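You operate a simulated robot arm through the tools that you are given. There is no shell and no other tool. Be economical: measure what you need, move in short steps, check, and stop when the job is done.

Carry out the task below with a simulated two-armed robot. There is one attempt and no reset: what you move stays moved.

TASK
Stroke press B once with both black buttons, then stop the motor.
Fine: mode to ONCE and motor on first, mode back to OFF last.

The check looks at the end state, three seconds after you hand in, the way a careful person would. Anything else that was tipped, shoved, dropped, spilled or broken makes it a failure.

THE ROBOT
Two 7-joint arms with two-finger parallel grippers on one trunk, on a base that drives. Base frame: it is fixed to the floor where the robot stands at the start and does not move with it; the origin is under the middle of the robot, x ahead of it, y to its left, z up. Units: mm, degrees, N and s.
The left shoulder is at the start at [70, 133, 1076], the right one opposite. With the tool pointing down near the work surface each hand reaches from about 100 to 640 mm from the robot's upright axis, wherever it stands, measured 20 degrees to its own side. Places, roughly: press b count button [600, -400, 800]; press b stroke button [700, -300, 800]; stand batch knob [600, -300, 700]; stand mode knob [600, 0, 800]; stand speed knob [600, -100, 700]. Payload 1.57 kg a hand.
The tool frame of a hand sits at the grasp point between the pads (the TCP): z along the fingers, y along the line on which they close. The tips reach 30 mm beyond it. Largest opening 80 mm; finger width 17, thickness 12; the body of the gripper, 40 by 82 mm, starts 80 mm behind the TCP.
Orientation is that of the tool frame in the base frame, as [roll, pitch, yaw] about the fixed x, y, z axes, in that order (R = Rz(yaw) Ry(pitch) Rx(roll)). With the fingers straight down and closing along the base's y, the tool's x points along the base's -x, its y along +y and its z along -z.

THE INTERFACE
- The arms move only by the tool drive_tool. It takes "left_motion", "right_motion" or both (then of equal length, played together; a hand with none holds still); each is a list of rows, each a list of 7 numbers: the turn, a rotation vector about the base's x, y, z in degrees, then the shift along the base's x, y, z in m, then the finger opening in m, from 0 to 0.08. In form: [[wx, wy, wz, dx, dy, dz, grip], ...]. A call has 1 to 10 rows; each row is the pose to reach, as a shift and turn from the pose commanded when the call began. A row lasts 0.2 s, in which the tool goes at most 50 mm and 8.6 degrees; a call with a longer step from one row to the next is refused whole, and so is a gripper value outside its range. Where a pose cannot be reached the arm comes as near as it can. A force on the tool above 40 N (or 10 N above the force at the start of the call, whichever is more), or a blocked arm, ends the call early, and 0.2 s more pass. Each finger travels about 153 mm/s and halts on what it meets, pressing with about 20 N; the grip force reading is that of the motor and also rises with nothing between the fingers. The clock runs only during rows and for 0.2 s after the last one: add rows that repeat a pose to give the fingers time. The reply holds the time, the measured pose of the TCP, the force on the tool along the base axes, the opening and the grip force, in the units named above and with some noise, with the torque about the TCP (base axes, N m) and any sound that the robot's microphone picked up, and new pictures: "show" is both (left out), scene, wrist or none (wrist: the cameras of the hands that moved).
- Cameras (640 x 400 px; columns grow to the right, rows downward): "scene" is now at [134.3, -13, 1295.2]; the picture's right is [-0.17, -0.99, 0.00], its down [-0.66, 0.11, -0.74] and it looks along [0.73, -0.12, -0.67] (base axes); focal length 277 px, centre (320, 200). "left" rides on the left gripper at [72, 7, -122] in its tool frame; the picture's right is [-0.09, 1.00, 0.00], its down [-0.84, -0.08, -0.54] and it looks along [-0.54, -0.05, 0.84] (tool axes); focal length 238 px, centre (320, 200). "right" rides on the right gripper at [72, -7, -122] in its tool frame; the picture's right is [0.09, 1.00, 0.00], its down [-0.84, 0.08, -0.54] and it looks along [-0.54, 0.05, 0.84] (tool axes); focal length 238 px, centre (320, 200). There is no depth. A picture from a camera that has moved, and an enlarged one, comes with that camera's place and axes in the base frame and with its lens.
- move_column(by): slides the trunk up (or, below 0, down) by that many mm; the arms and the scene camera ride with it, the base frame stays. It gives what a move gives, with no picture.
- roll_base(legs): drives the robot by 1 to 6 legs, each [ahead, left, turn to the left] in mm, mm and degrees, along the robot's own axes; the way and the turn of a leg run together, so that a leg with both is an arc; at most 1500 mm and 180 degrees a leg. The arms and the cameras ride along, it lands a little off, and it stops where it bumps. It gives what a move gives, and a new picture of the scene camera.
- aim_head(pan, tilt): turns the head with the scene camera to pan (to the left, within 86 degrees either way) and tilt (down, from -29 to 69), counted from straight ahead of the robot. It gives what a move gives, and a new picture of the scene camera.
- inspect(camera, box): a new picture of the part [left, top, right, bottom] of that camera's present view, enlarged. It takes no simulated time.
- hand_in(): hands the job in; it is judged then, once.

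Work in short steps. Places have to be worked out from the pictures, the camera data and where the tool is seen: move nearer, look again, correct. Check each grasp and each placing, and mend what went wrong. You have 120 turns and 260 pictures in all, those below and enlarged ones among them. Open the grippers and draw the arms clear of the work before you hand the job in, unless the task says otherwise; then end with one line.

The tools are called after ">>>" by a JSON object that holds its "method" and its "body". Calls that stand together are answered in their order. drive_tool: Moves the arms, as the interface text tells. Its arguments: {"type":"object","properties":{"left_motion":{"type":"array","items":{"type":"array","items":{"type":"number"}}},"right_motion":{"type":"array","items":{"type":"array","items":{"type":"number"}}},"show":{"type":"string","enum":["both","scene","wrist","none"]}},"required":[]} The other tools are called the same way: move_column (by) slides the trunk up or down; roll_base (legs) drives the base; aim_head (pan, tilt) turns the head that bears the scene camera; inspect (camera, box) takes an enlarged picture of a part of a camera's view; hand_in () hands the job in.

At the start:

```text
time: 0.0
left_position: [473.4, 99.7, 1066.2]
left_tool_rot: [-180.0, -0.1, 180.0]
left_wrist_force: [-0.5, 0.5, -0.2]
left_moment: [0.04, 0.01, 0.03]
left_gripper_width: 80.0
left_grasp_force: 0.1
right_position: [405.0, -357.6, 1075.5]
right_tool_rot: [179.9, 0.0, -180.0]
right_wrist_force: [-0.2, 0.3, 0.5]
right_moment: [-0.02, -0.02, 0.01]
right_gripper_width: 80.2
right_grasp_force: 0.0
trunk travel left (down, up): [-650.0, 290.0]
robot x, y, heading: [3.4, 0.5, -0.1]
head pan, tilt: [-9.7, 42.1]
```

scene: 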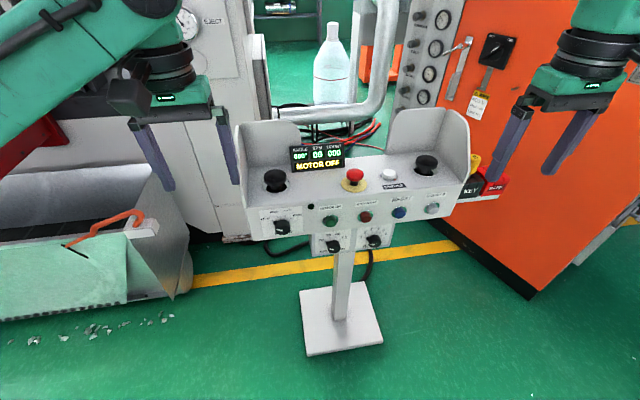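
right: 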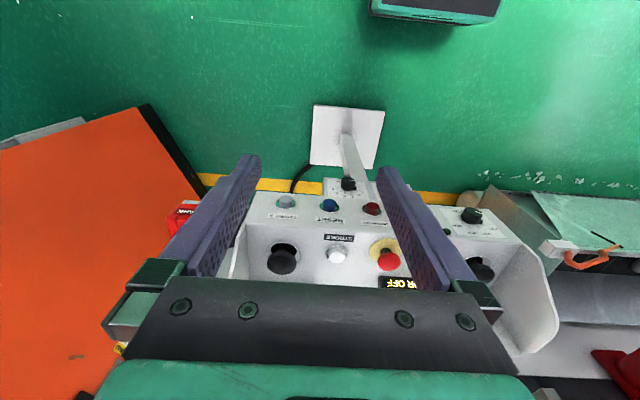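
left: 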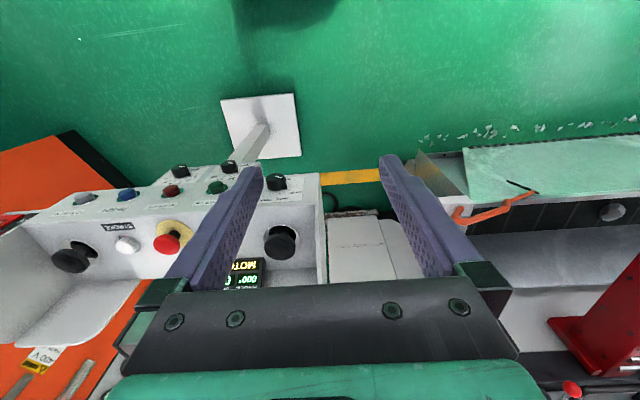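

I start by enlarging the console to read the labels.

>>> {"method": "inspect", "body": {"camera": "scene", "box": [230, 130, 390, 260]}}

>>> {"method": "inspect", "body": {"camera": "scene", "box": [340, 130, 500, 260]}}

>>> {"method": "inspect", "body": {"camera": "scene", "box": [370, 0, 540, 130]}}

```text
3.08 times, centred on (310, 195) of scene
camera zoom: at [134.3, -13.0, 1295.2], right [-0.17, -0.99, 0.0], down [-0.66, 0.11, -0.74], along [0.73, -0.12, -0.67], focal length 853 px, centre (351, 215)
```

zoom: 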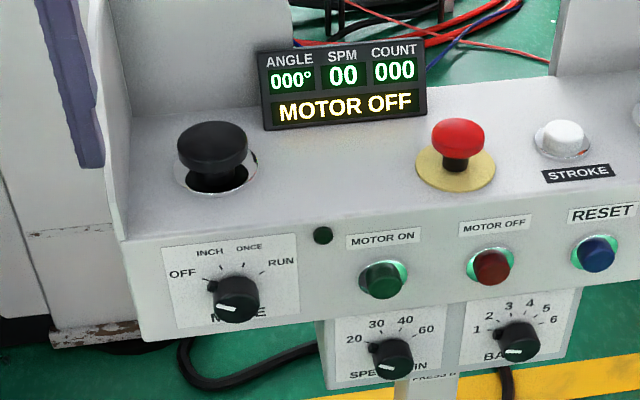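

```text
3.08 times, centred on (420, 195) of scene
camera zoom: at [134.3, -13.0, 1295.2], right [-0.17, -0.99, 0.0], down [-0.66, 0.11, -0.74], along [0.73, -0.12, -0.67], focal length 853 px, centre (12, 215)
```

zoom: 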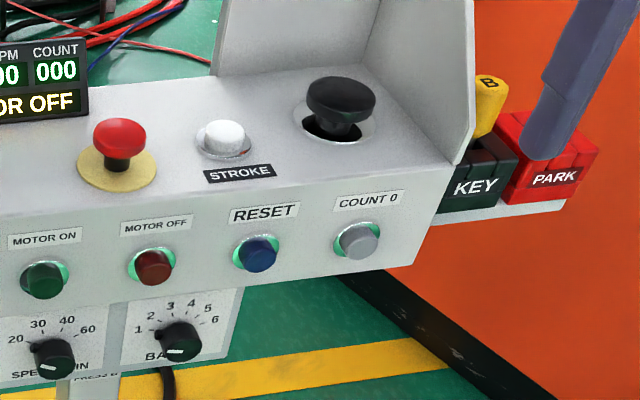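

```text
3.08 times, centred on (455, 65) of scene
camera zoom: at [134.3, -13.0, 1295.2], right [-0.17, -0.99, 0.0], down [-0.66, 0.11, -0.74], along [0.73, -0.12, -0.67], focal length 853 px, centre (-95, 615)
```

zoom: 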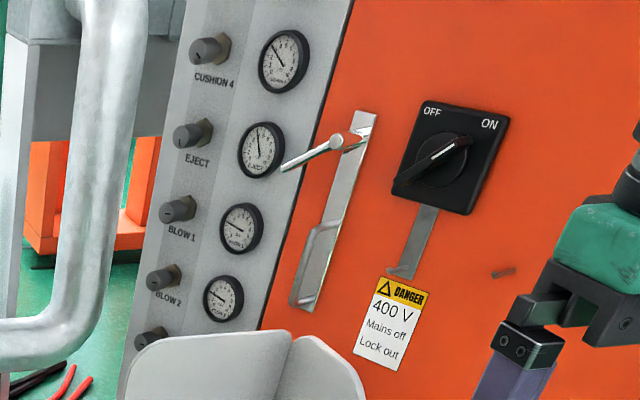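

The console is clear: mode knob at about [592, 3, 800], on OFF. I pitch the left hand forward in stages to view and later grip the knob.

>>> {"method": "drive_tool", "body": {"left_motion": [[0, -8.5, 0, -0.015, 0, -0.01, 0.08], [0, -17, 0, -0.03, 0, -0.02, 0.08], [0, -25.5, 0, -0.045, -0.01, -0.04, 0.08], [0, -34, 0, -0.06, -0.02, -0.06, 0.08], [0, -42.5, 0, -0.07, -0.03, -0.08, 0.08], [0, -51, 0, -0.07, -0.04, -0.1, 0.08], [0, -59.5, 0, -0.07, -0.05, -0.12, 0.08], [0, -68, 0, -0.07, -0.06, -0.14, 0.08], [0, -76, 0, -0.07, -0.07, -0.16, 0.08], [0, -84, 0, -0.07, -0.08, -0.18, 0.08]]}}

```text
time: 2.2
left_position: [402.3, 20.3, 886.2]
left_tool_rot: [179.3, 83.9, 179.2]
left_wrist_force: [0.1, -0.4, -0.3]
left_moment: [-0.02, -0.02, 0.02]
left_gripper_width: 79.9
left_grasp_force: 0.2
left hand out of reach, approached as far as the arm can: row 5, 6
right_position: [404.0, -357.3, 1076.9]
right_tool_rot: [180.0, 0.0, -180.0]
right_wrist_force: [-0.8, -1.2, -0.2]
right_moment: [-0.01, -0.03, 0.0]
right_gripper_width: 80.0
right_grasp_force: 0.1
trunk travel left (down, up): [-650.0, 290.0]
robot x, y, heading: [0.3, -0.6, -0.1]
head pan, tilt: [-9.7, 42.1]
camera scene: at [134.1, -13.1, 1295.2], right [-0.17, -0.99, 0.0], down [-0.66, 0.11, -0.74], along [0.73, -0.12, -0.67], focal length 277 px, centre (320, 200)
camera left: at [272.9, 27.2, 827.5], right [0.01, 1.0, 0.09], down [-0.45, -0.08, 0.89], along [0.89, -0.05, 0.45], focal length 238 px, centre (320, 200)
```

scene: 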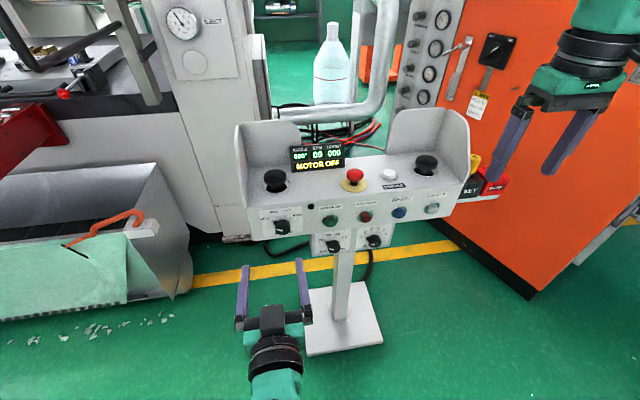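
left: 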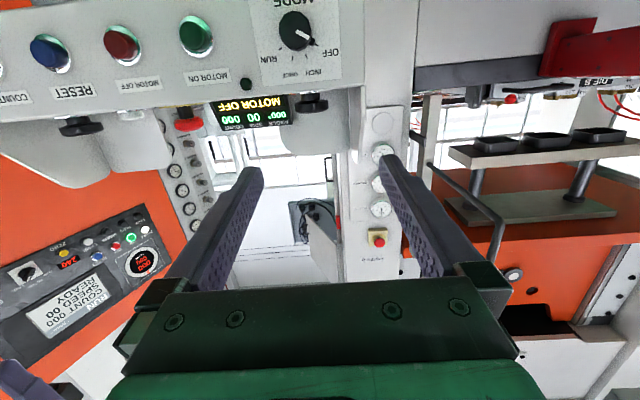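

The hand got there and its camera sees the panel (upside down). I enlarge the mode knob.

>>> {"method": "inspect", "body": {"camera": "left", "box": [160, 0, 360, 125]}}

>>> {"method": "inspect", "body": {"camera": "left", "box": [0, 180, 200, 340]}}

```text
3.20 times, centred on (260, 62) of left
camera zoom: at [272.9, 27.2, 827.5], right [0.01, 1.0, 0.09], down [-0.45, -0.08, 0.89], along [0.89, -0.05, 0.45], focal length 763 px, centre (512, 640)
```

zoom: 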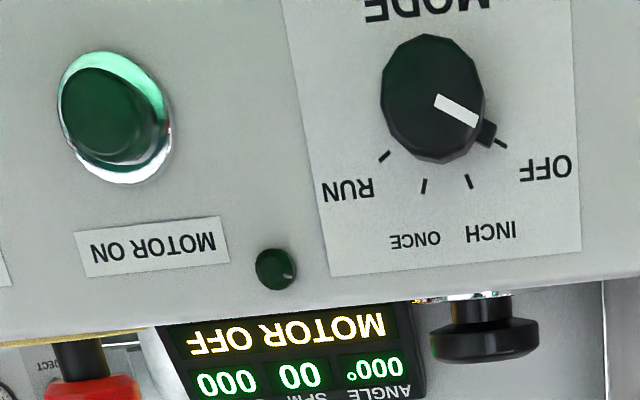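

```text
2.50 times, centred on (100, 260) of left
camera zoom: at [272.9, 27.2, 827.5], right [0.01, 1.0, 0.09], down [-0.45, -0.08, 0.89], along [0.89, -0.05, 0.45], focal length 596 px, centre (870, 50)
```

zoom: 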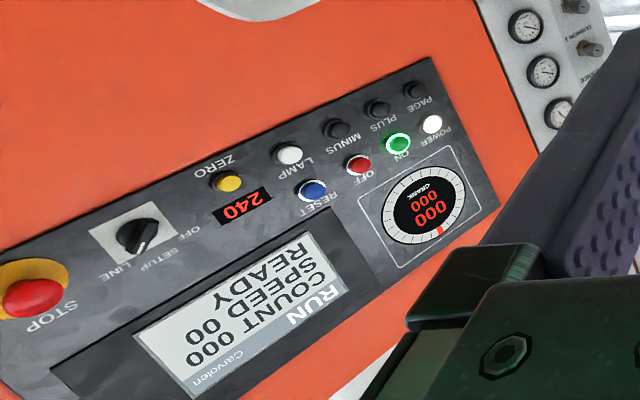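

Two-view fit: the plate's top edge is at about x 630, z 829, and the knob centre about y 1, z 775, with pointer at OFF and stops OFF/INCH/ONCE/RUN about 40° apart. I level the hand and bring it in front of the knob at a distance.

>>> {"method": "drive_tool", "body": {"left_motion": [[0, -3, 0, 0.02, -0.01, -0.03, 0.08], [0, -6, 0, 0.04, -0.019, -0.06, 0.08], [0, -6, 0, 0.06, -0.019, -0.09, 0.08], [0, -6, 0, 0.09, -0.019, -0.111, 0.08]]}}

```text
time: 3.2
left_position: [493.9, 2.0, 775.7]
left_tool_rot: [171.3, 89.8, 171.2]
left_wrist_force: [-0.3, 0.1, 0.5]
left_moment: [0.06, 0.01, 0.02]
left_gripper_width: 80.1
left_grasp_force: 0.1
right_position: [405.8, -356.3, 1074.5]
right_tool_rot: [-179.9, -0.1, 180.0]
right_wrist_force: [-0.3, 0.4, -0.9]
right_moment: [-0.01, 0.02, -0.01]
right_gripper_width: 80.2
right_grasp_force: 0.1
trunk travel left (down, up): [-650.0, 290.0]
robot x, y, heading: [3.8, -0.5, -0.1]
head pan, tilt: [-9.7, 42.1]
camera scene: at [135.4, -13.4, 1295.0], right [-0.17, -0.99, 0.0], down [-0.66, 0.11, -0.74], along [0.73, -0.12, -0.67], focal length 277 px, centre (320, 200)
camera left: at [370.5, 8.1, 703.3], right [0.0, 1.0, 0.09], down [-0.54, -0.08, 0.84], along [0.84, -0.05, 0.54], focal length 238 px, centre (320, 200)
```

scene: 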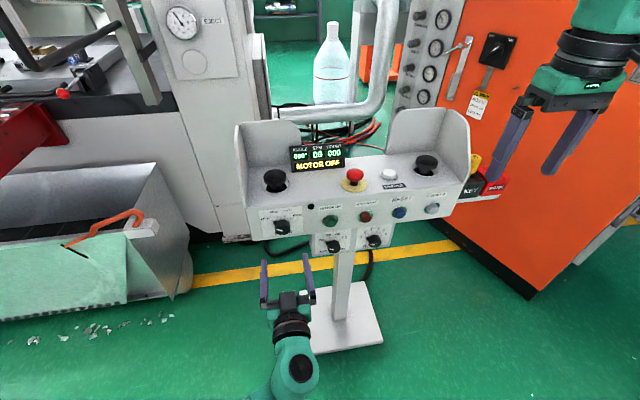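
left: 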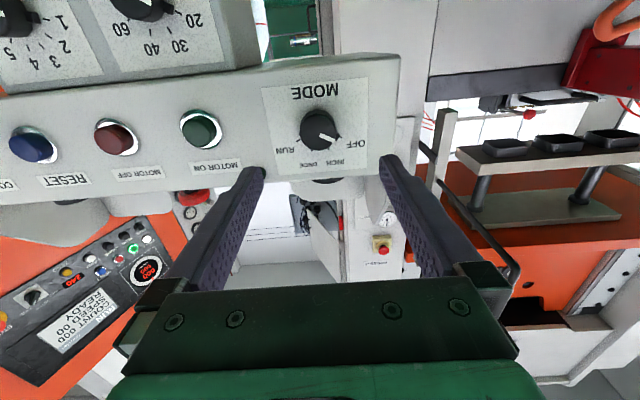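

Refit: vertical panel face at x ≈ 632, knob front centre ≈ [615, 0, 775]. I roll the hand −40° about x so it can turn the knob +80°, and approach partway.

>>> {"method": "drive_tool", "body": {"left_motion": [[-8, 0, 0, 0.01, 0, 0, 0.08], [-16, 0, 0, 0.02, -0.001, 0, 0.08], [-24, 0, 0, 0.03, -0.002, 0, 0.08], [-32, 0, 0, 0.04, -0.002, 0, 0.08], [-40, 0, 0, 0.05, -0.002, 0, 0.08], [-40, 0, 0, 0.06, -0.002, 0, 0.08]]}}

>>> {"method": "inspect", "body": {"camera": "scene", "box": [220, 180, 380, 300]}}

```text
time: 4.6
left_position: [550.4, -1.2, 774.6]
left_tool_rot: [-90.0, 49.7, -90.1]
left_wrist_force: [0.1, -0.4, -0.9]
left_moment: [-0.03, -0.01, 0.01]
left_gripper_width: 79.9
left_grasp_force: 0.0
right_position: [403.8, -355.9, 1075.4]
right_tool_rot: [-180.0, 0.0, 180.0]
right_wrist_force: [-0.8, -0.4, -1.0]
right_moment: [-0.02, -0.02, -0.02]
right_gripper_width: 80.3
right_grasp_force: 0.0
trunk travel left (down, up): [-650.0, 290.0]
robot x, y, heading: [-3.4, 3.1, 0.1]
head pan, tilt: [-9.7, 42.1]
camera scene: at [134.6, -13.1, 1295.1], right [-0.17, -0.99, 0.0], down [-0.66, 0.11, -0.74], along [0.73, -0.12, -0.67], focal length 277 px, centre (320, 200)
camera left: at [429.8, -41.8, 716.5], right [0.0, 0.82, -0.57], down [-0.54, 0.48, 0.69], along [0.84, 0.31, 0.44], focal length 238 px, centre (320, 200)
```

scene: 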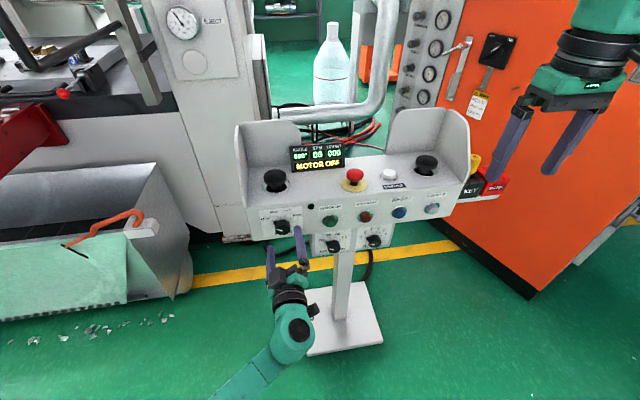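
left: 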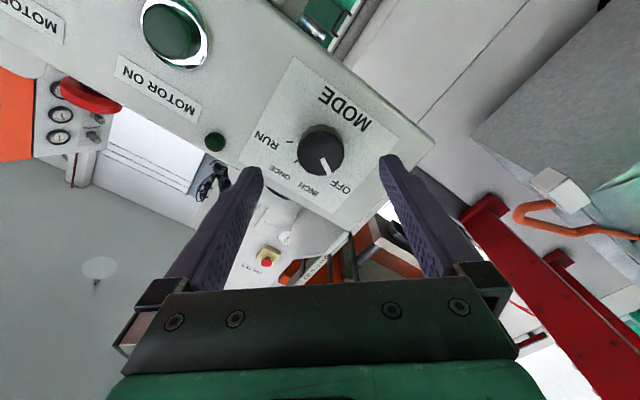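

```text
3.33 times, centred on (300, 240) of scene
camera zoom: at [134.6, -13.1, 1295.1], right [-0.17, -0.99, 0.0], down [-0.66, 0.11, -0.74], along [0.73, -0.12, -0.67], focal length 924 px, centre (387, 67)
```

zoom: 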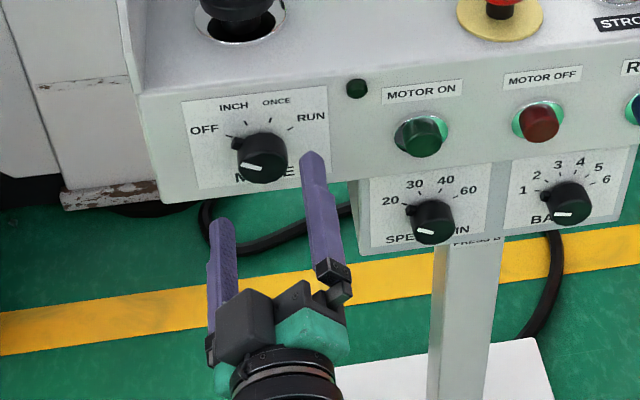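

Position confirmed by the wrist view (knob at [615, 0, 775]). I advance to tip x ≈ 622 without closing, then check.

>>> {"method": "drive_tool", "body": {"left_motion": [[0, 0, 0, 0.02, 0.001, 0, 0.08], [0, 0, 0, 0.035, 0.001, 0, 0.08], [0, 0, 0, 0.042, 0.001, 0, 0.08]]}}

>>> {"method": "inspect", "body": {"camera": "left", "box": [220, 60, 460, 220]}}

>>> {"method": "inspect", "body": {"camera": "scene", "box": [240, 190, 340, 265]}}

```text
time: 5.4
left_position: [594.2, -0.3, 775.0]
left_tool_rot: [-90.1, 50.0, -90.1]
left_wrist_force: [0.7, 0.3, -1.4]
left_moment: [0.01, -0.02, 0.02]
left_gripper_width: 79.8
left_grasp_force: 0.0
right_position: [404.2, -357.8, 1076.2]
right_tool_rot: [-179.9, -0.1, 179.9]
right_wrist_force: [-0.4, 0.7, -0.2]
right_moment: [-0.01, -0.02, 0.02]
right_gripper_width: 80.0
right_grasp_force: 0.0
trunk travel left (down, up): [-650.0, 290.0]
robot x, y, heading: [4.2, 1.2, -0.0]
head pan, tilt: [-9.7, 42.1]
camera scene: at [134.3, -13.1, 1295.2], right [-0.17, -0.99, 0.0], down [-0.66, 0.11, -0.74], along [0.73, -0.12, -0.67], focal length 277 px, centre (320, 200)
camera left: at [471.4, -41.0, 716.2], right [0.0, 0.82, -0.57], down [-0.54, 0.48, 0.69], along [0.84, 0.31, 0.44], focal length 238 px, centre (320, 200)
```

scene: 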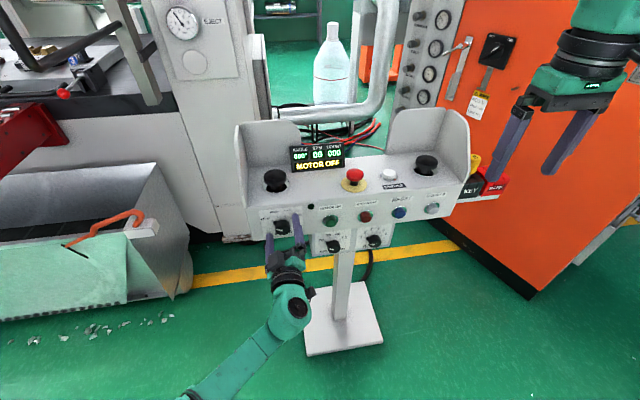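
left: 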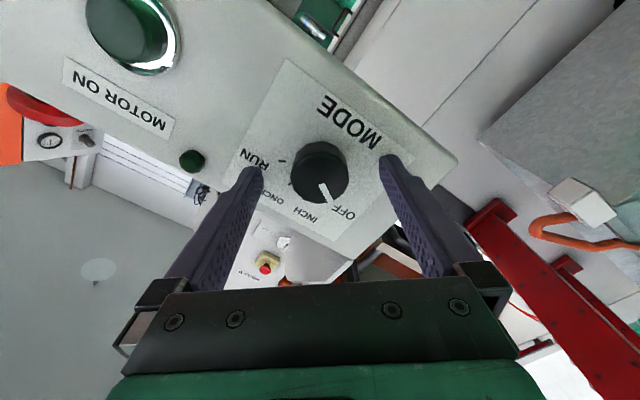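

```text
2.50 times, centred on (340, 140) of left
camera zoom: at [471.4, -41.0, 716.2], right [0.0, 0.82, -0.57], down [-0.54, 0.48, 0.69], along [0.84, 0.31, 0.44], focal length 596 px, centre (270, 350)
```

zoom: 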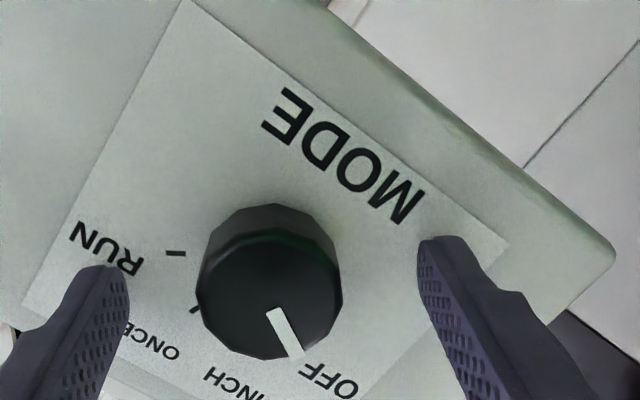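

```text
5.33 times, centred on (290, 228) of scene
camera zoom: at [134.3, -13.1, 1295.2], right [-0.17, -0.99, 0.0], down [-0.66, 0.11, -0.74], along [0.73, -0.12, -0.67], focal length 1478 px, centre (480, 53)
```

zoom: 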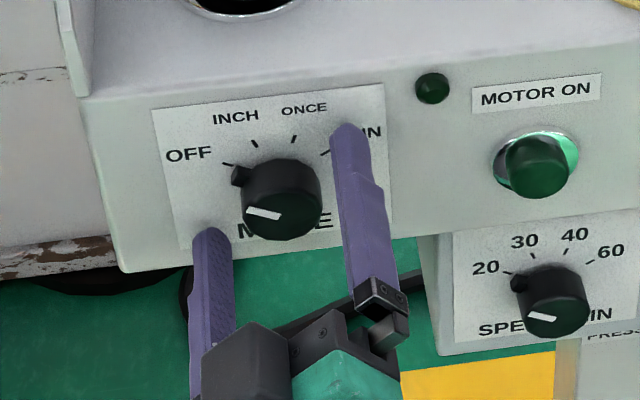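

Solving along the tool axis, the knob face is at x ≈ 621, so the tips are only just level with it. I advance 16 mm more, watching force.

>>> {"method": "drive_tool", "body": {"left_motion": [[0, 0, 0, 0.006, 0, 0, 0.08], [0, 0, 0, 0.012, 0, 0, 0.08], [0, 0, 0, 0.016, 0, 0, 0.08]], "show": "wrist"}}

>>> {"method": "inspect", "body": {"camera": "left", "box": [220, 60, 460, 220]}}

```text
time: 6.1
left_position: [599.7, 0.1, 775.1]
left_tool_rot: [-90.2, 50.1, -90.3]
left_wrist_force: [-22.8, 2.9, 6.0]
left_moment: [0.22, -0.04, 0.57]
left_gripper_width: 79.1
left_grasp_force: 0.1
right_position: [398.3, -355.9, 1078.3]
right_tool_rot: [-179.9, 0.3, -180.0]
right_wrist_force: [0.5, 0.1, 0.3]
right_moment: [-0.01, 0.0, 0.02]
right_gripper_width: 80.1
right_grasp_force: 0.0
trunk travel left (down, up): [-650.0, 290.0]
robot x, y, heading: [2.3, -0.3, 0.0]
head pan, tilt: [-9.7, 42.1]
stopped in row 3 (left hand): the force on the tool passed its limit at 45 N (the readings are from after the stop); the commanded pose is now the measured one
camera left: at [476.9, -40.9, 715.2], right [0.0, 0.82, -0.57], down [-0.54, 0.48, 0.69], along [0.84, 0.3, 0.44], focal length 238 px, centre (320, 200)
```

left: 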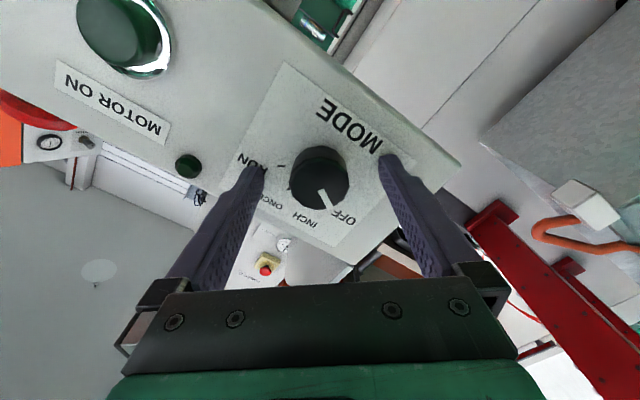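

```text
2.50 times, centred on (340, 140) of left
camera zoom: at [476.9, -40.9, 715.2], right [0.0, 0.82, -0.57], down [-0.54, 0.48, 0.69], along [0.84, 0.3, 0.44], focal length 596 px, centre (270, 350)
```

zoom: 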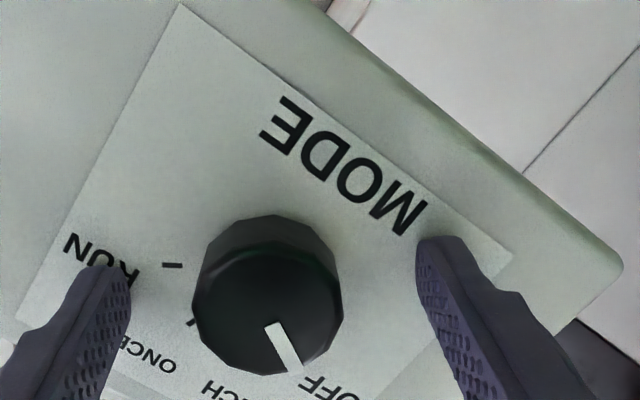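

The tips touched the panel at x ≈ 631, as first estimated. I back off 3 mm and close on the knob.

>>> {"method": "drive_tool", "body": {"left_motion": [[0, 0, 0, -0.003, 0, 0, 0.08], [0, 0, 0, -0.003, 0, 0, 0.05], [0, 0, 0, -0.003, 0, 0, 0.03], [0, 0, 0, -0.003, 0, 0, 0.02], [0, 0, 0, -0.003, 0, 0, 0.02]]}}

>>> {"method": "inspect", "body": {"camera": "scene", "box": [240, 190, 340, 265]}}

```text
time: 7.3
left_position: [599.0, -2.2, 771.4]
left_tool_rot: [-90.5, 50.1, -90.7]
left_wrist_force: [-10.7, -4.4, 3.2]
left_moment: [-0.03, 0.24, -0.54]
left_gripper_width: 37.5
left_grasp_force: 43.4
right_position: [399.6, -356.5, 1076.1]
right_tool_rot: [-180.0, 0.2, -179.9]
right_wrist_force: [-0.4, -0.7, -0.7]
right_moment: [-0.02, 0.0, 0.01]
right_gripper_width: 79.9
right_grasp_force: 0.1
trunk travel left (down, up): [-650.0, 290.0]
robot x, y, heading: [-0.8, -2.7, 0.0]
head pan, tilt: [-9.7, 42.1]
camera scene: at [130.6, -14.1, 1295.5], right [-0.17, -0.99, 0.0], down [-0.66, 0.11, -0.74], along [0.73, -0.12, -0.67], focal length 277 px, centre (320, 200)
camera left: at [476.5, -42.3, 714.5], right [0.0, 0.82, -0.57], down [-0.54, 0.48, 0.7], along [0.84, 0.3, 0.44], focal length 238 px, centre (320, 200)
```

scene: 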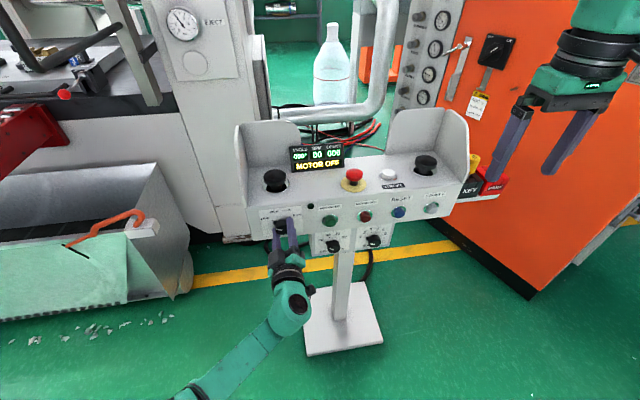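
left: 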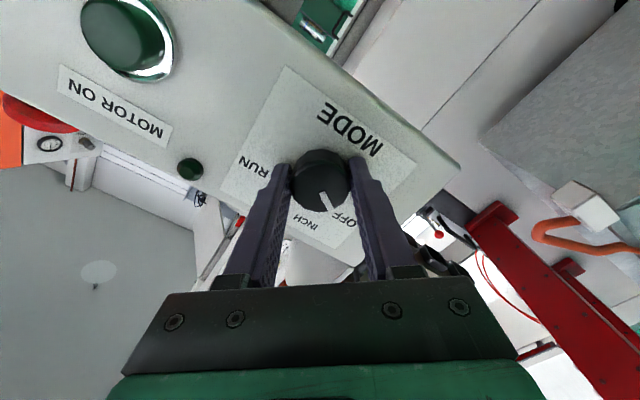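

```text
5.33 times, centred on (290, 228) of scene
camera zoom: at [130.6, -14.1, 1295.5], right [-0.17, -0.99, 0.0], down [-0.66, 0.11, -0.74], along [0.73, -0.12, -0.67], focal length 1478 px, centre (480, 53)
```

zoom: 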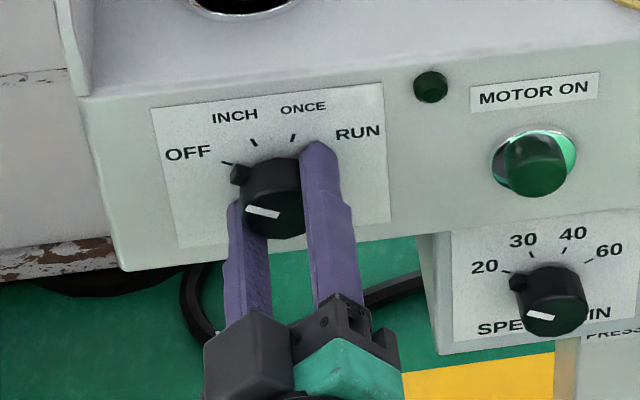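

The knob is gripped (37.5 mm). I turn it +80° about x to ONCE, re-centring on the measured position.

>>> {"method": "drive_tool", "body": {"left_motion": [[8, 0, 0, 0, -0.001, -0.002, 0.02], [16, 0, 0, 0, -0.002, -0.003, 0.02], [24, 0, 0, 0, -0.002, -0.003, 0.02], [32, 0, 0, 0, -0.002, -0.003, 0.02], [40, 0, 0, 0, -0.002, -0.003, 0.02], [48, 0, 0, 0, -0.002, -0.003, 0.02], [56, 0, 0, 0, -0.002, -0.003, 0.02], [64, 0, 0, 0, -0.002, -0.003, 0.02], [72, 0, 0, 0, -0.002, -0.003, 0.02], [80, 0, 0, 0, -0.002, -0.003, 0.02]]}}

>>> {"method": "inspect", "body": {"camera": "scene", "box": [240, 190, 340, 265]}}

>>> {"method": "inspect", "body": {"camera": "left", "box": [220, 60, 460, 220]}}

```text
time: 9.5
left_position: [599.5, -0.6, 772.5]
left_tool_rot: [89.6, 49.9, 90.3]
left_wrist_force: [1.9, 9.4, 28.0]
left_moment: [-0.06, -0.67, -0.4]
left_gripper_width: 37.3
left_grasp_force: 44.2
right_position: [399.0, -354.8, 1078.4]
right_tool_rot: [-179.9, 0.3, -180.0]
right_wrist_force: [0.4, -0.1, 0.5]
right_moment: [-0.01, -0.02, 0.02]
right_gripper_width: 80.1
right_grasp_force: 0.1
trunk travel left (down, up): [-650.0, 290.0]
robot x, y, heading: [-0.6, 2.4, 0.0]
head pan, tilt: [-9.7, 42.1]
camera scene: at [127.9, -10.7, 1295.9], right [-0.17, -0.99, 0.0], down [-0.66, 0.11, -0.75], along [0.73, -0.13, -0.67], focal length 277 px, centre (320, 200)
camera left: at [476.5, 49.8, 721.8], right [-0.01, 0.7, 0.71], down [-0.54, -0.6, 0.59], along [0.84, -0.38, 0.38], focal length 238 px, centre (320, 200)
```

scene: 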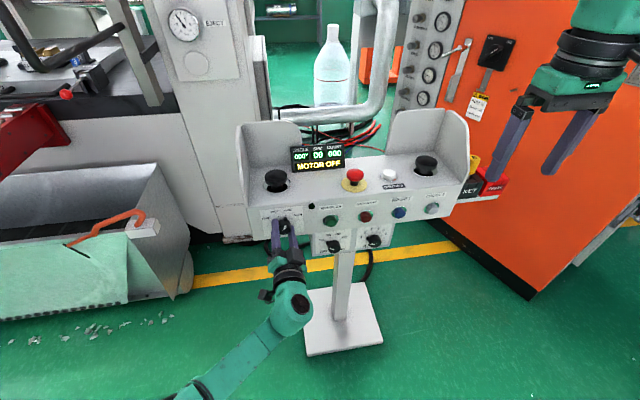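
left: 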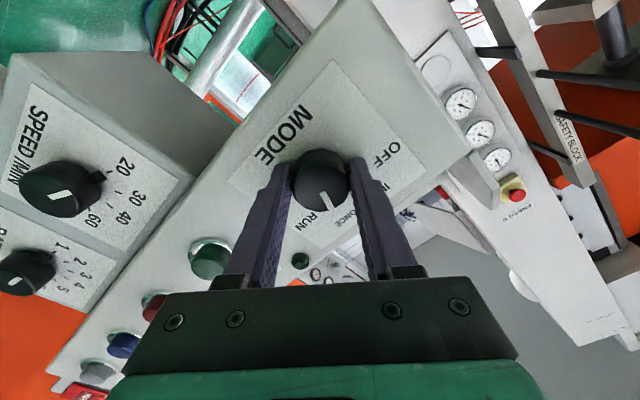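

```text
5.33 times, centred on (290, 228) of scene
camera zoom: at [127.9, -10.7, 1295.9], right [-0.17, -0.99, 0.0], down [-0.66, 0.11, -0.75], along [0.73, -0.13, -0.67], focal length 1478 px, centre (480, 53)
```

zoom: 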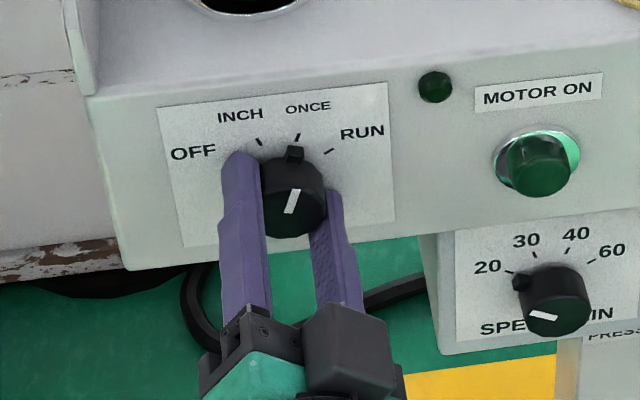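

```text
2.50 times, centred on (340, 140) of left
camera zoom: at [476.5, 49.8, 721.8], right [-0.01, 0.7, 0.71], down [-0.54, -0.6, 0.59], along [0.84, -0.38, 0.38], focal length 596 px, centre (270, 350)
```

zoom: 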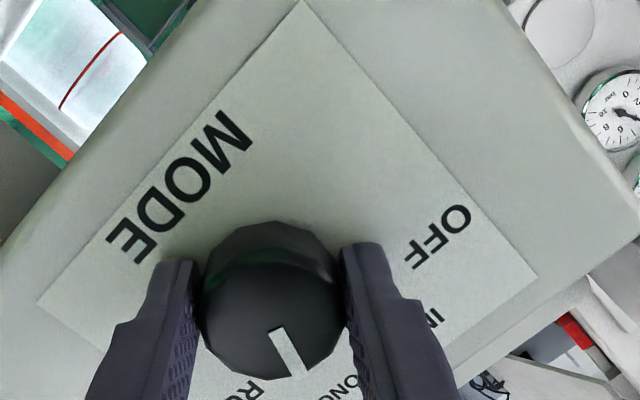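

The pointer is at ONCE. I release, retreat straight back, then level the roll again.

>>> {"method": "drive_tool", "body": {"left_motion": [[0, 0, 0, 0, 0, 0, 0.05], [0, 0, 0, 0, 0, 0, 0.08], [0, 0, 0, 0, 0, 0, 0.08], [0, 0, 0, -0.03, 0, 0, 0.08], [0, 0, 0, -0.07, 0, 0, 0.08], [-8, 0, 0, -0.09, 0, 0, 0.08], [-16, 0, 0, -0.09, 0, 0, 0.06], [-24, 0, 0, -0.09, 0, 0, 0.03], [-32, 0, 0, -0.09, 0, 0, 0.0], [-40, 0, 0, -0.09, 0, 0, 0.0]]}}

>>> {"method": "inspect", "body": {"camera": "left", "box": [180, 40, 400, 190]}}

>>> {"method": "inspect", "body": {"camera": "scene", "box": [230, 130, 390, 260]}}

```text
time: 11.7
left_position: [511.5, -3.5, 768.2]
left_tool_rot: [-176.4, 89.5, -176.2]
left_wrist_force: [-1.1, 0.0, -0.1]
left_moment: [-0.03, -0.02, -0.03]
left_gripper_width: 0.0
left_grasp_force: 20.4
right_position: [403.6, -355.8, 1076.5]
right_tool_rot: [180.0, -0.1, 179.9]
right_wrist_force: [-0.6, 0.3, 0.1]
right_moment: [-0.01, -0.05, 0.0]
right_gripper_width: 79.8
right_grasp_force: 0.0
trunk travel left (down, up): [-650.0, 290.0]
robot x, y, heading: [0.1, 0.4, 0.2]
head pan, tilt: [-9.7, 42.1]
camera scene: at [133.4, -12.9, 1295.2], right [-0.17, -0.99, 0.0], down [-0.66, 0.11, -0.74], along [0.73, -0.12, -0.67], focal length 277 px, centre (320, 200)
camera left: at [388.3, 3.8, 697.5], right [0.0, 1.0, 0.09], down [-0.53, -0.08, 0.84], along [0.84, -0.05, 0.53], focal length 238 px, centre (320, 200)
```

scene: 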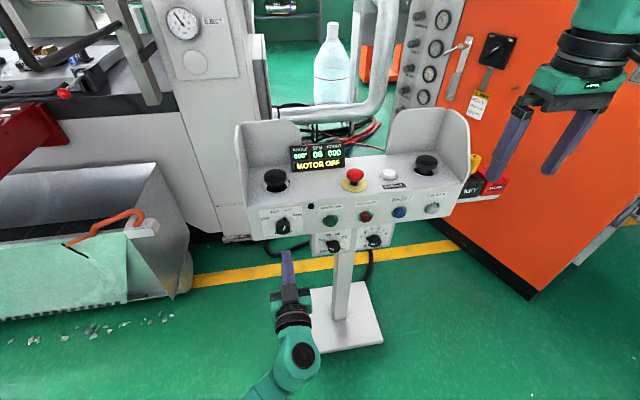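
left: 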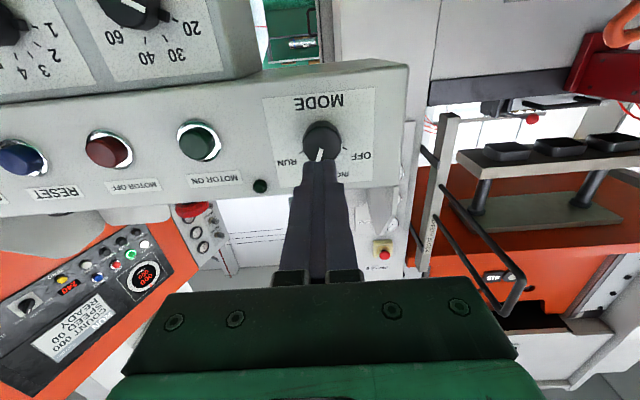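

```text
2.67 times, centred on (290, 115) of left
camera zoom: at [388.3, 3.8, 697.5], right [0.0, 1.0, 0.09], down [-0.53, -0.08, 0.84], along [0.84, -0.05, 0.53], focal length 636 px, centre (400, 427)
```

zoom: 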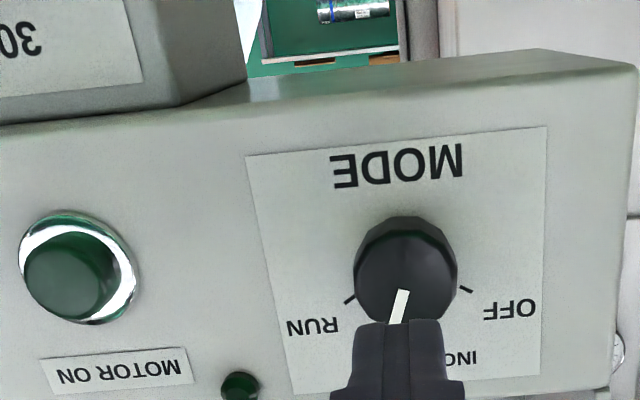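

```text
3.08 times, centred on (310, 195) of scene
camera zoom: at [133.4, -12.9, 1295.2], right [-0.17, -0.99, 0.0], down [-0.66, 0.11, -0.74], along [0.73, -0.12, -0.67], focal length 853 px, centre (351, 215)
```

zoom: 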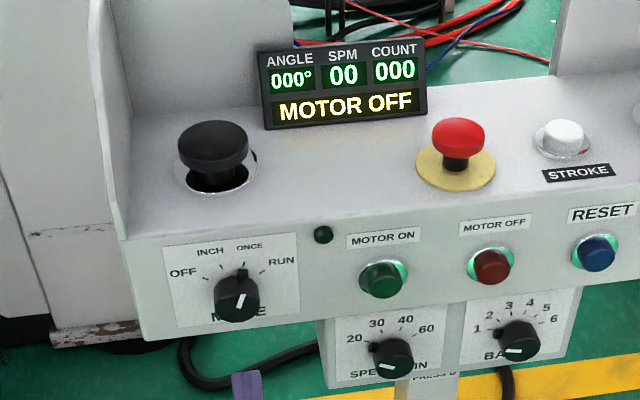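

Mode is ONCE. MOTOR ON computes to about [615, −126, 768]; I move the closed fingers in front of it.

>>> {"method": "drive_tool", "body": {"left_motion": [[0, 0, 0, 0, -0.045, 0, 0], [0, 0, 0, 0, -0.09, 0, 0], [0, 0, 0, 0.02, -0.1225, 0, 0], [0, 0, 0, 0.05, -0.1225, 0, 0], [0, 0, 0, 0.05, -0.1225, 0, 0]]}}

>>> {"method": "inspect", "body": {"camera": "scene", "box": [270, 180, 390, 270]}}

>>> {"method": "inspect", "body": {"camera": "left", "box": [220, 60, 420, 220]}}

```text
time: 12.7
left_position: [569.0, -44.2, 729.5]
left_tool_rot: [90.0, 82.0, 94.3]
left_wrist_force: [-0.1, 0.3, -0.1]
left_moment: [-0.04, -0.02, -0.01]
left_gripper_width: 0.0
left_grasp_force: 20.2
right_position: [404.7, -355.6, 1076.3]
right_tool_rot: [-179.9, 0.0, -179.8]
right_wrist_force: [-1.6, 0.1, -0.1]
right_moment: [-0.01, 0.01, 0.02]
right_gripper_width: 80.0
right_grasp_force: 0.1
trunk travel left (down, up): [-650.0, 290.0]
robot x, y, heading: [0.1, 0.3, 0.3]
head pan, tilt: [-9.7, 42.1]
stopped in row 4 (left hand): the arm was blocked; the commanded pose is now the measured one
camera scene: at [134.4, -13.3, 1295.1], right [-0.17, -0.99, 0.0], down [-0.66, 0.11, -0.74], along [0.73, -0.12, -0.67], focal length 277 px, centre (320, 200)
camera left: at [445.4, -37.0, 660.2], right [-0.07, 0.97, 0.23], down [-0.53, -0.23, 0.82], along [0.85, -0.06, 0.53], focal length 238 px, centre (320, 200)
```

scene: 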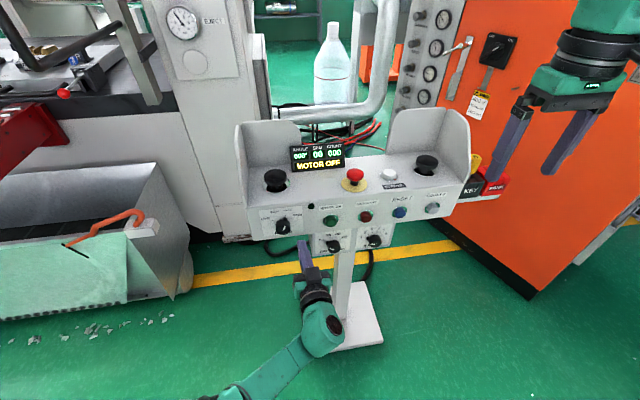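
left: 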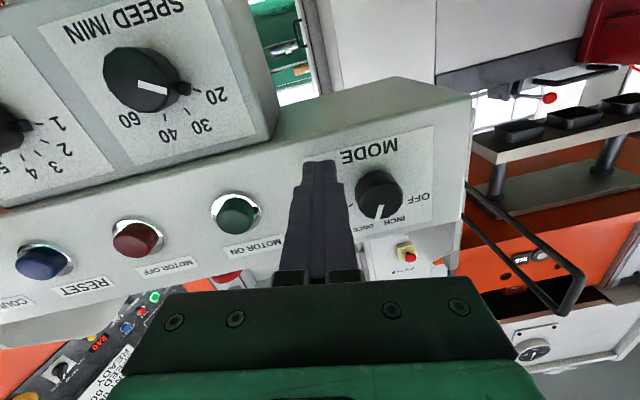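

```text
4.44 times, centred on (330, 225) of scene
camera zoom: at [134.4, -13.3, 1295.1], right [-0.17, -0.99, 0.0], down [-0.66, 0.11, -0.74], along [0.73, -0.12, -0.67], focal length 1232 px, centre (276, 89)
```

zoom: 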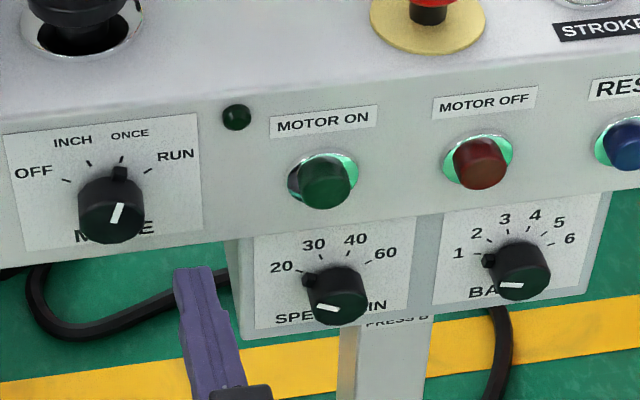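

```text
2.50 times, centred on (320, 140) of left
camera zoom: at [445.4, -37.0, 660.2], right [-0.07, 0.97, 0.23], down [-0.53, -0.23, 0.82], along [0.85, -0.06, 0.53], focal length 596 px, centre (320, 350)
```

zoom: 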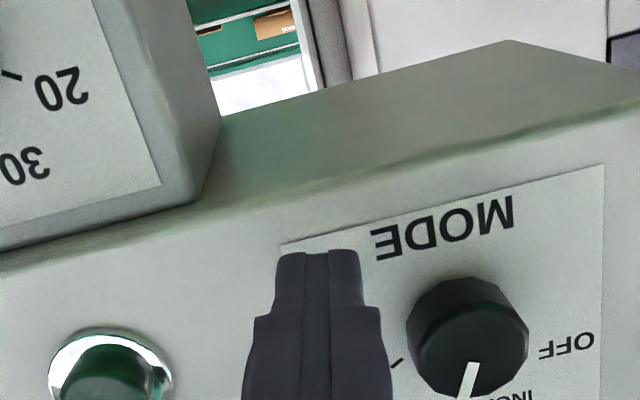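

The left arm hit its own limit reaching to the right and twisted a bit (about +8° roll, +4° yaw), touching nothing. I withdraw it and will use the right hand for the motor buttons; I pitch the right hand forward at the same time.

>>> {"method": "drive_tool", "body": {"left_motion": [[0, 0, 0, -0.03, 0.0, 0, 0], [-2, 0, -1, -0.06, 0.02, 0, 0], [-4, 0, -2, -0.09, 0.04, 0.01, 0], [-8, 0, -4, -0.11, 0.07, 0.03, 0], [-8, 0, -4, -0.13, 0.1, 0.05, 0], [-8, 0, -4, -0.15, 0.13, 0.08, 0], [-8, 0, -4, -0.15, 0.16, 0.11, 0], [-8, 0, -4, -0.15, 0.18, 0.14, 0], [-8, 0, -4, -0.15, 0.18, 0.17, 0], [-8, 0, -4, -0.15, 0.18, 0.19, 0]], "right_motion": [[0, -8.5, 0, -0.015, 0, -0.01, 0.0], [0, -17, 0, -0.03, 0, -0.02, 0.0], [0, -25.5, 0, -0.045, 0.01, -0.04, 0.0], [0, -34, 0, -0.055, 0.02, -0.06, 0.0], [0, -42.5, 0, -0.055, 0.03, -0.08, 0.0], [0, -51, 0, -0.055, 0.04, -0.1, 0.0], [0, -59.5, 0, -0.045, 0.05, -0.12, 0.0], [0, -68, 0, -0.035, 0.06, -0.14, 0.0], [0, -76, 0, -0.025, 0.07, -0.16, 0.0], [0, -84, 0, -0.015, 0.08, -0.18, 0.0]]}}

```text
time: 14.9
left_position: [418.1, 135.5, 920.2]
left_tool_rot: [158.7, 89.6, 158.9]
left_wrist_force: [0.5, 1.4, 0.7]
left_moment: [0.0, 0.02, -0.04]
left_gripper_width: 0.0
left_grasp_force: 19.6
right_position: [400.9, -287.6, 901.4]
right_tool_rot: [178.0, 83.8, 178.5]
right_wrist_force: [0.3, -0.4, 0.1]
right_moment: [0.0, -0.02, 0.01]
right_gripper_width: 0.0
right_grasp_force: 20.4
right hand out of reach, approached as far as the arm can: row 6, 7, 8, 9, 10
trunk travel left (down, up): [-650.0, 290.0]
robot x, y, heading: [1.2, -3.8, 0.3]
head pan, tilt: [-9.7, 42.1]
camera scene: at [134.3, -14.1, 1295.1], right [-0.17, -0.99, 0.0], down [-0.66, 0.11, -0.74], along [0.73, -0.12, -0.67], focal length 277 px, centre (320, 200)
camera right: at [273.3, -294.6, 843.1], right [-0.02, 1.0, -0.09], down [-0.45, 0.07, 0.89], along [0.89, 0.05, 0.45], focal length 238 px, centre (320, 200)
camera left: at [295.6, 140.8, 849.6], right [0.0, 1.0, 0.09], down [-0.54, -0.08, 0.84], along [0.84, -0.05, 0.54], focal length 238 px, centre (320, 200)
```

scene: 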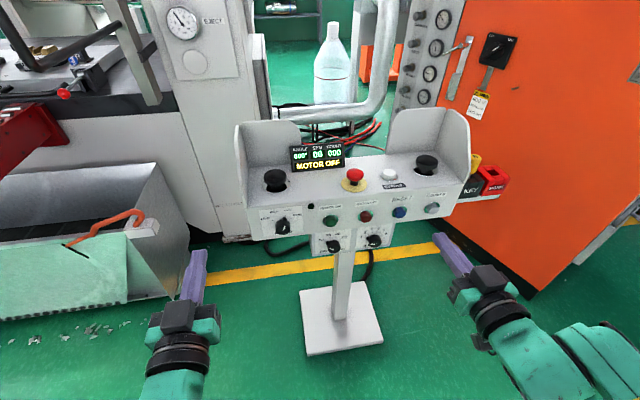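
right: 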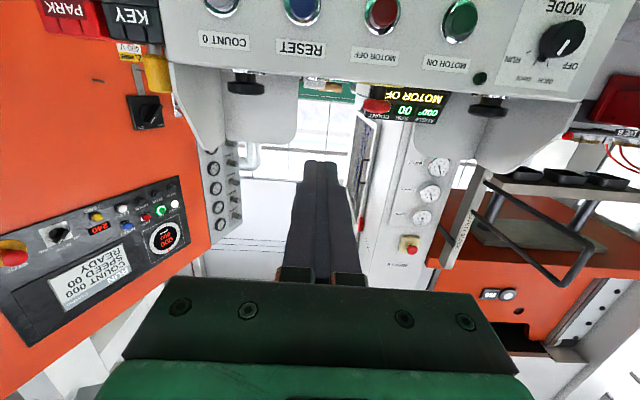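
left: 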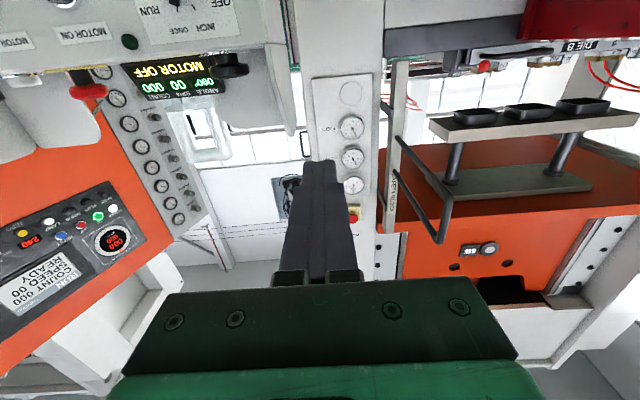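

Right hand is ready. I bring it in front of MOTOR ON at x ≈ 500 and level it.

>>> {"method": "drive_tool", "body": {"right_motion": [[0, -2, 0, 0.02, 0.02, -0.025, 0], [0, -4, 0, 0.04, 0.045, -0.05, 0], [0, -6, 0, 0.06, 0.07, -0.075, 0], [0, -6, 0, 0.08, 0.095, -0.1, 0], [0, -6, 0, 0.1, 0.12, -0.12, 0], [0, -6, 0, 0.115, 0.15, -0.127, 0], [0, -6, 0, 0.115, 0.15, -0.127, 0]]}}

```text
time: 16.5
left_position: [417.1, 135.7, 920.4]
left_tool_rot: [-178.7, 89.7, -178.5]
left_wrist_force: [-1.0, 0.6, -0.1]
left_moment: [0.01, 0.01, -0.01]
left_gripper_width: 0.2
left_grasp_force: 20.1
right_position: [430.7, -303.9, 899.9]
right_tool_rot: [-157.3, 89.8, -157.0]
right_wrist_force: [0.0, -0.2, -0.3]
right_moment: [0.0, 0.05, 0.04]
right_gripper_width: 0.0
right_grasp_force: 20.2
right hand out of reach, approached as far as the arm can: row 1, 2, 3, 4, 5, 6, 7
trunk travel left (down, up): [-650.0, 290.0]
robot x, y, heading: [-1.8, 1.7, -0.0]
head pan, tilt: [-9.7, 42.1]
camera scene: at [133.3, -12.6, 1295.2], right [-0.17, -0.99, 0.0], down [-0.66, 0.11, -0.74], along [0.73, -0.12, -0.67], focal length 277 px, centre (320, 200)
camera right: at [308.6, -311.2, 826.5], right [-0.01, 1.0, -0.09], down [-0.54, 0.08, 0.84], along [0.84, 0.05, 0.54], focal length 238 px, centre (320, 200)
```

scene: 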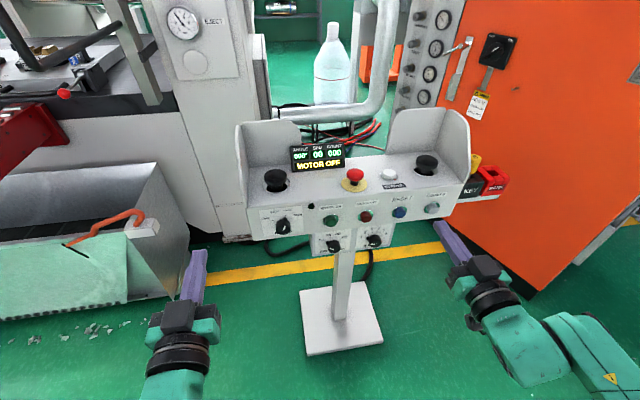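
right: 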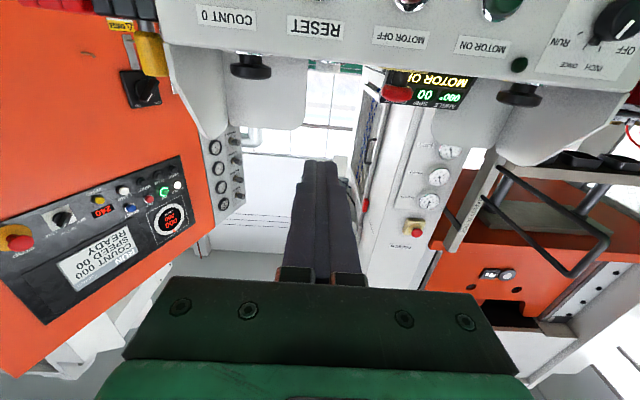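

The right arm is stuck in a joint-limit posture around z 900. I relax the pitch by 45° so that it can free itself, aiming at a point still ahead of the panel.

>>> {"method": "drive_tool", "body": {"right_motion": [[0, 8, 0, 0, 0, 0.01, 0], [0, 16, 0, -0.01, 0, 0.02, 0], [0, 24, 0, -0.02, 0, 0.03, 0], [0, 32, 0, -0.03, 0, 0.04, 0], [0, 40, 0, -0.04, 0, 0.05, 0], [0, 48, 0, -0.05, 0, 0.06, 0], [0, 48, 0, -0.05, 0, 0.06, 0], [0, 48, 0, -0.05, 0, 0.06, 0]]}}

```text
time: 18.3
left_position: [416.5, 135.6, 920.4]
left_tool_rot: [-178.2, 89.6, -178.0]
left_wrist_force: [-0.6, 0.0, 0.4]
left_moment: [0.02, 0.02, 0.02]
left_gripper_width: 0.1
left_grasp_force: 19.6
right_position: [378.6, -305.6, 961.8]
right_tool_rot: [-179.9, 41.9, -179.9]
right_wrist_force: [-0.8, 0.3, -0.7]
right_moment: [0.02, -0.01, -0.03]
right_gripper_width: 0.1
right_grasp_force: 19.7
trunk travel left (down, up): [-650.0, 290.0]
robot x, y, heading: [3.1, -3.1, 0.4]
head pan, tilt: [-9.7, 42.1]
camera scene: at [133.5, -12.6, 1295.2], right [-0.17, -0.99, 0.0], down [-0.66, 0.11, -0.74], along [0.73, -0.12, -0.67], focal length 277 px, centre (320, 200)
camera right: at [243.9, -312.1, 1004.3], right [-0.07, 1.0, -0.06], down [0.26, 0.08, 0.96], along [0.96, 0.05, -0.26], focal length 238 px, centre (320, 200)
```

scene: 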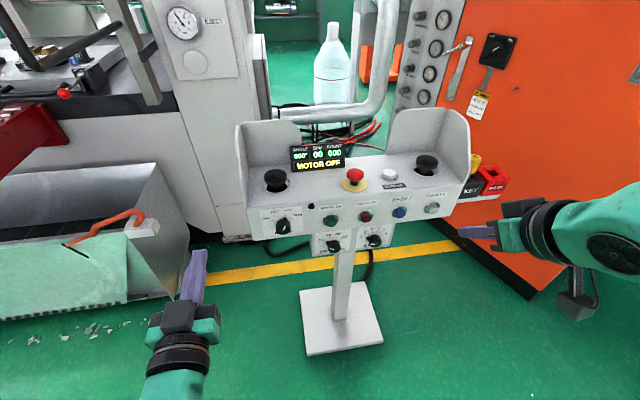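
right: 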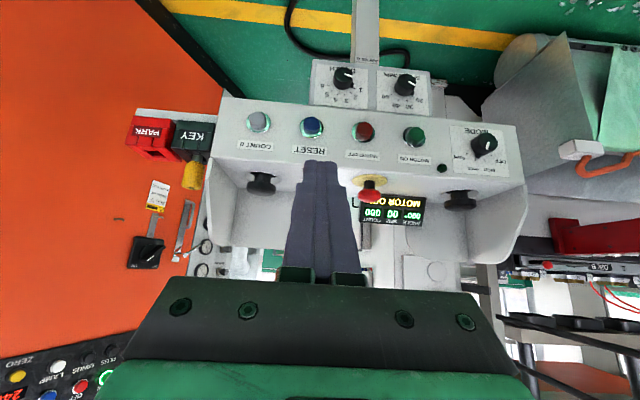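

It's free now, at pitch 42°. I move inward and forward at this pitch, then descend.

>>> {"method": "drive_tool", "body": {"right_motion": [[0, 0, 0, 0.0, 0.03, -0.01, 0], [0, 0, 0, 0.0, 0.06, -0.02, 0], [0, 0, 0, 0.0, 0.09, -0.03, 0], [0, 0, 0, 0.01, 0.12, -0.04, 0], [0, 0, 0, 0.02, 0.15, -0.05, 0], [0, 0, 0, 0.03, 0.18, -0.07, 0], [0, 0, 0, 0.04, 0.18, -0.1, 0], [0, 0, 0, 0.05, 0.18, -0.13, 0]]}}

```text
time: 20.1
left_position: [416.7, 135.1, 921.4]
left_tool_rot: [-174.3, 89.8, -174.0]
left_wrist_force: [-0.4, 0.5, 0.2]
left_moment: [0.0, 0.0, -0.01]
left_gripper_width: 0.0
left_grasp_force: 20.1
right_position: [427.6, -126.1, 834.2]
right_tool_rot: [-180.0, 42.1, -179.9]
right_wrist_force: [-0.5, 1.0, 0.2]
right_moment: [0.0, -0.02, -0.01]
right_gripper_width: 0.0
right_grasp_force: 20.1
right hand out of reach, approached as far as the arm can: row 3, 4
trunk travel left (down, up): [-650.0, 290.0]
robot x, y, heading: [-0.6, -1.1, 0.1]
head pan, tilt: [-9.7, 42.1]
camera scene: at [132.5, -12.6, 1295.3], right [-0.17, -0.99, 0.0], down [-0.66, 0.11, -0.74], along [0.73, -0.12, -0.67], focal length 277 px, centre (320, 200)
camera right: at [293.0, -132.3, 875.2], right [-0.07, 1.0, -0.06], down [0.26, 0.08, 0.96], along [0.96, 0.05, -0.26], focal length 238 px, centre (320, 200)
```

scene: 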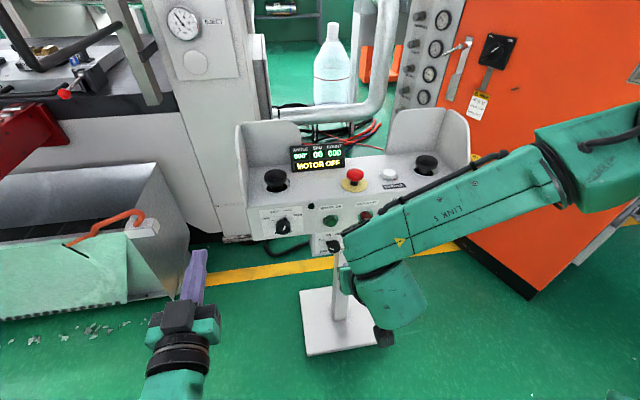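
right: 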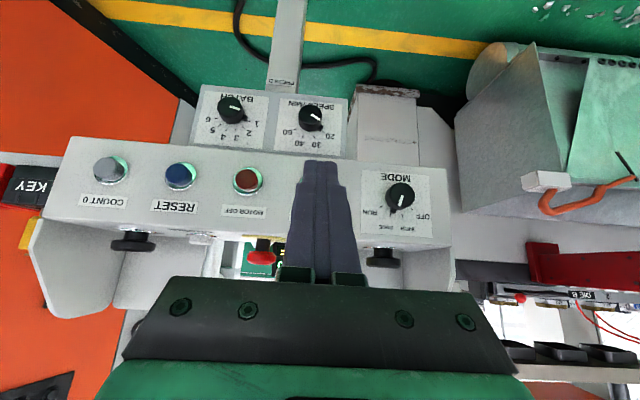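

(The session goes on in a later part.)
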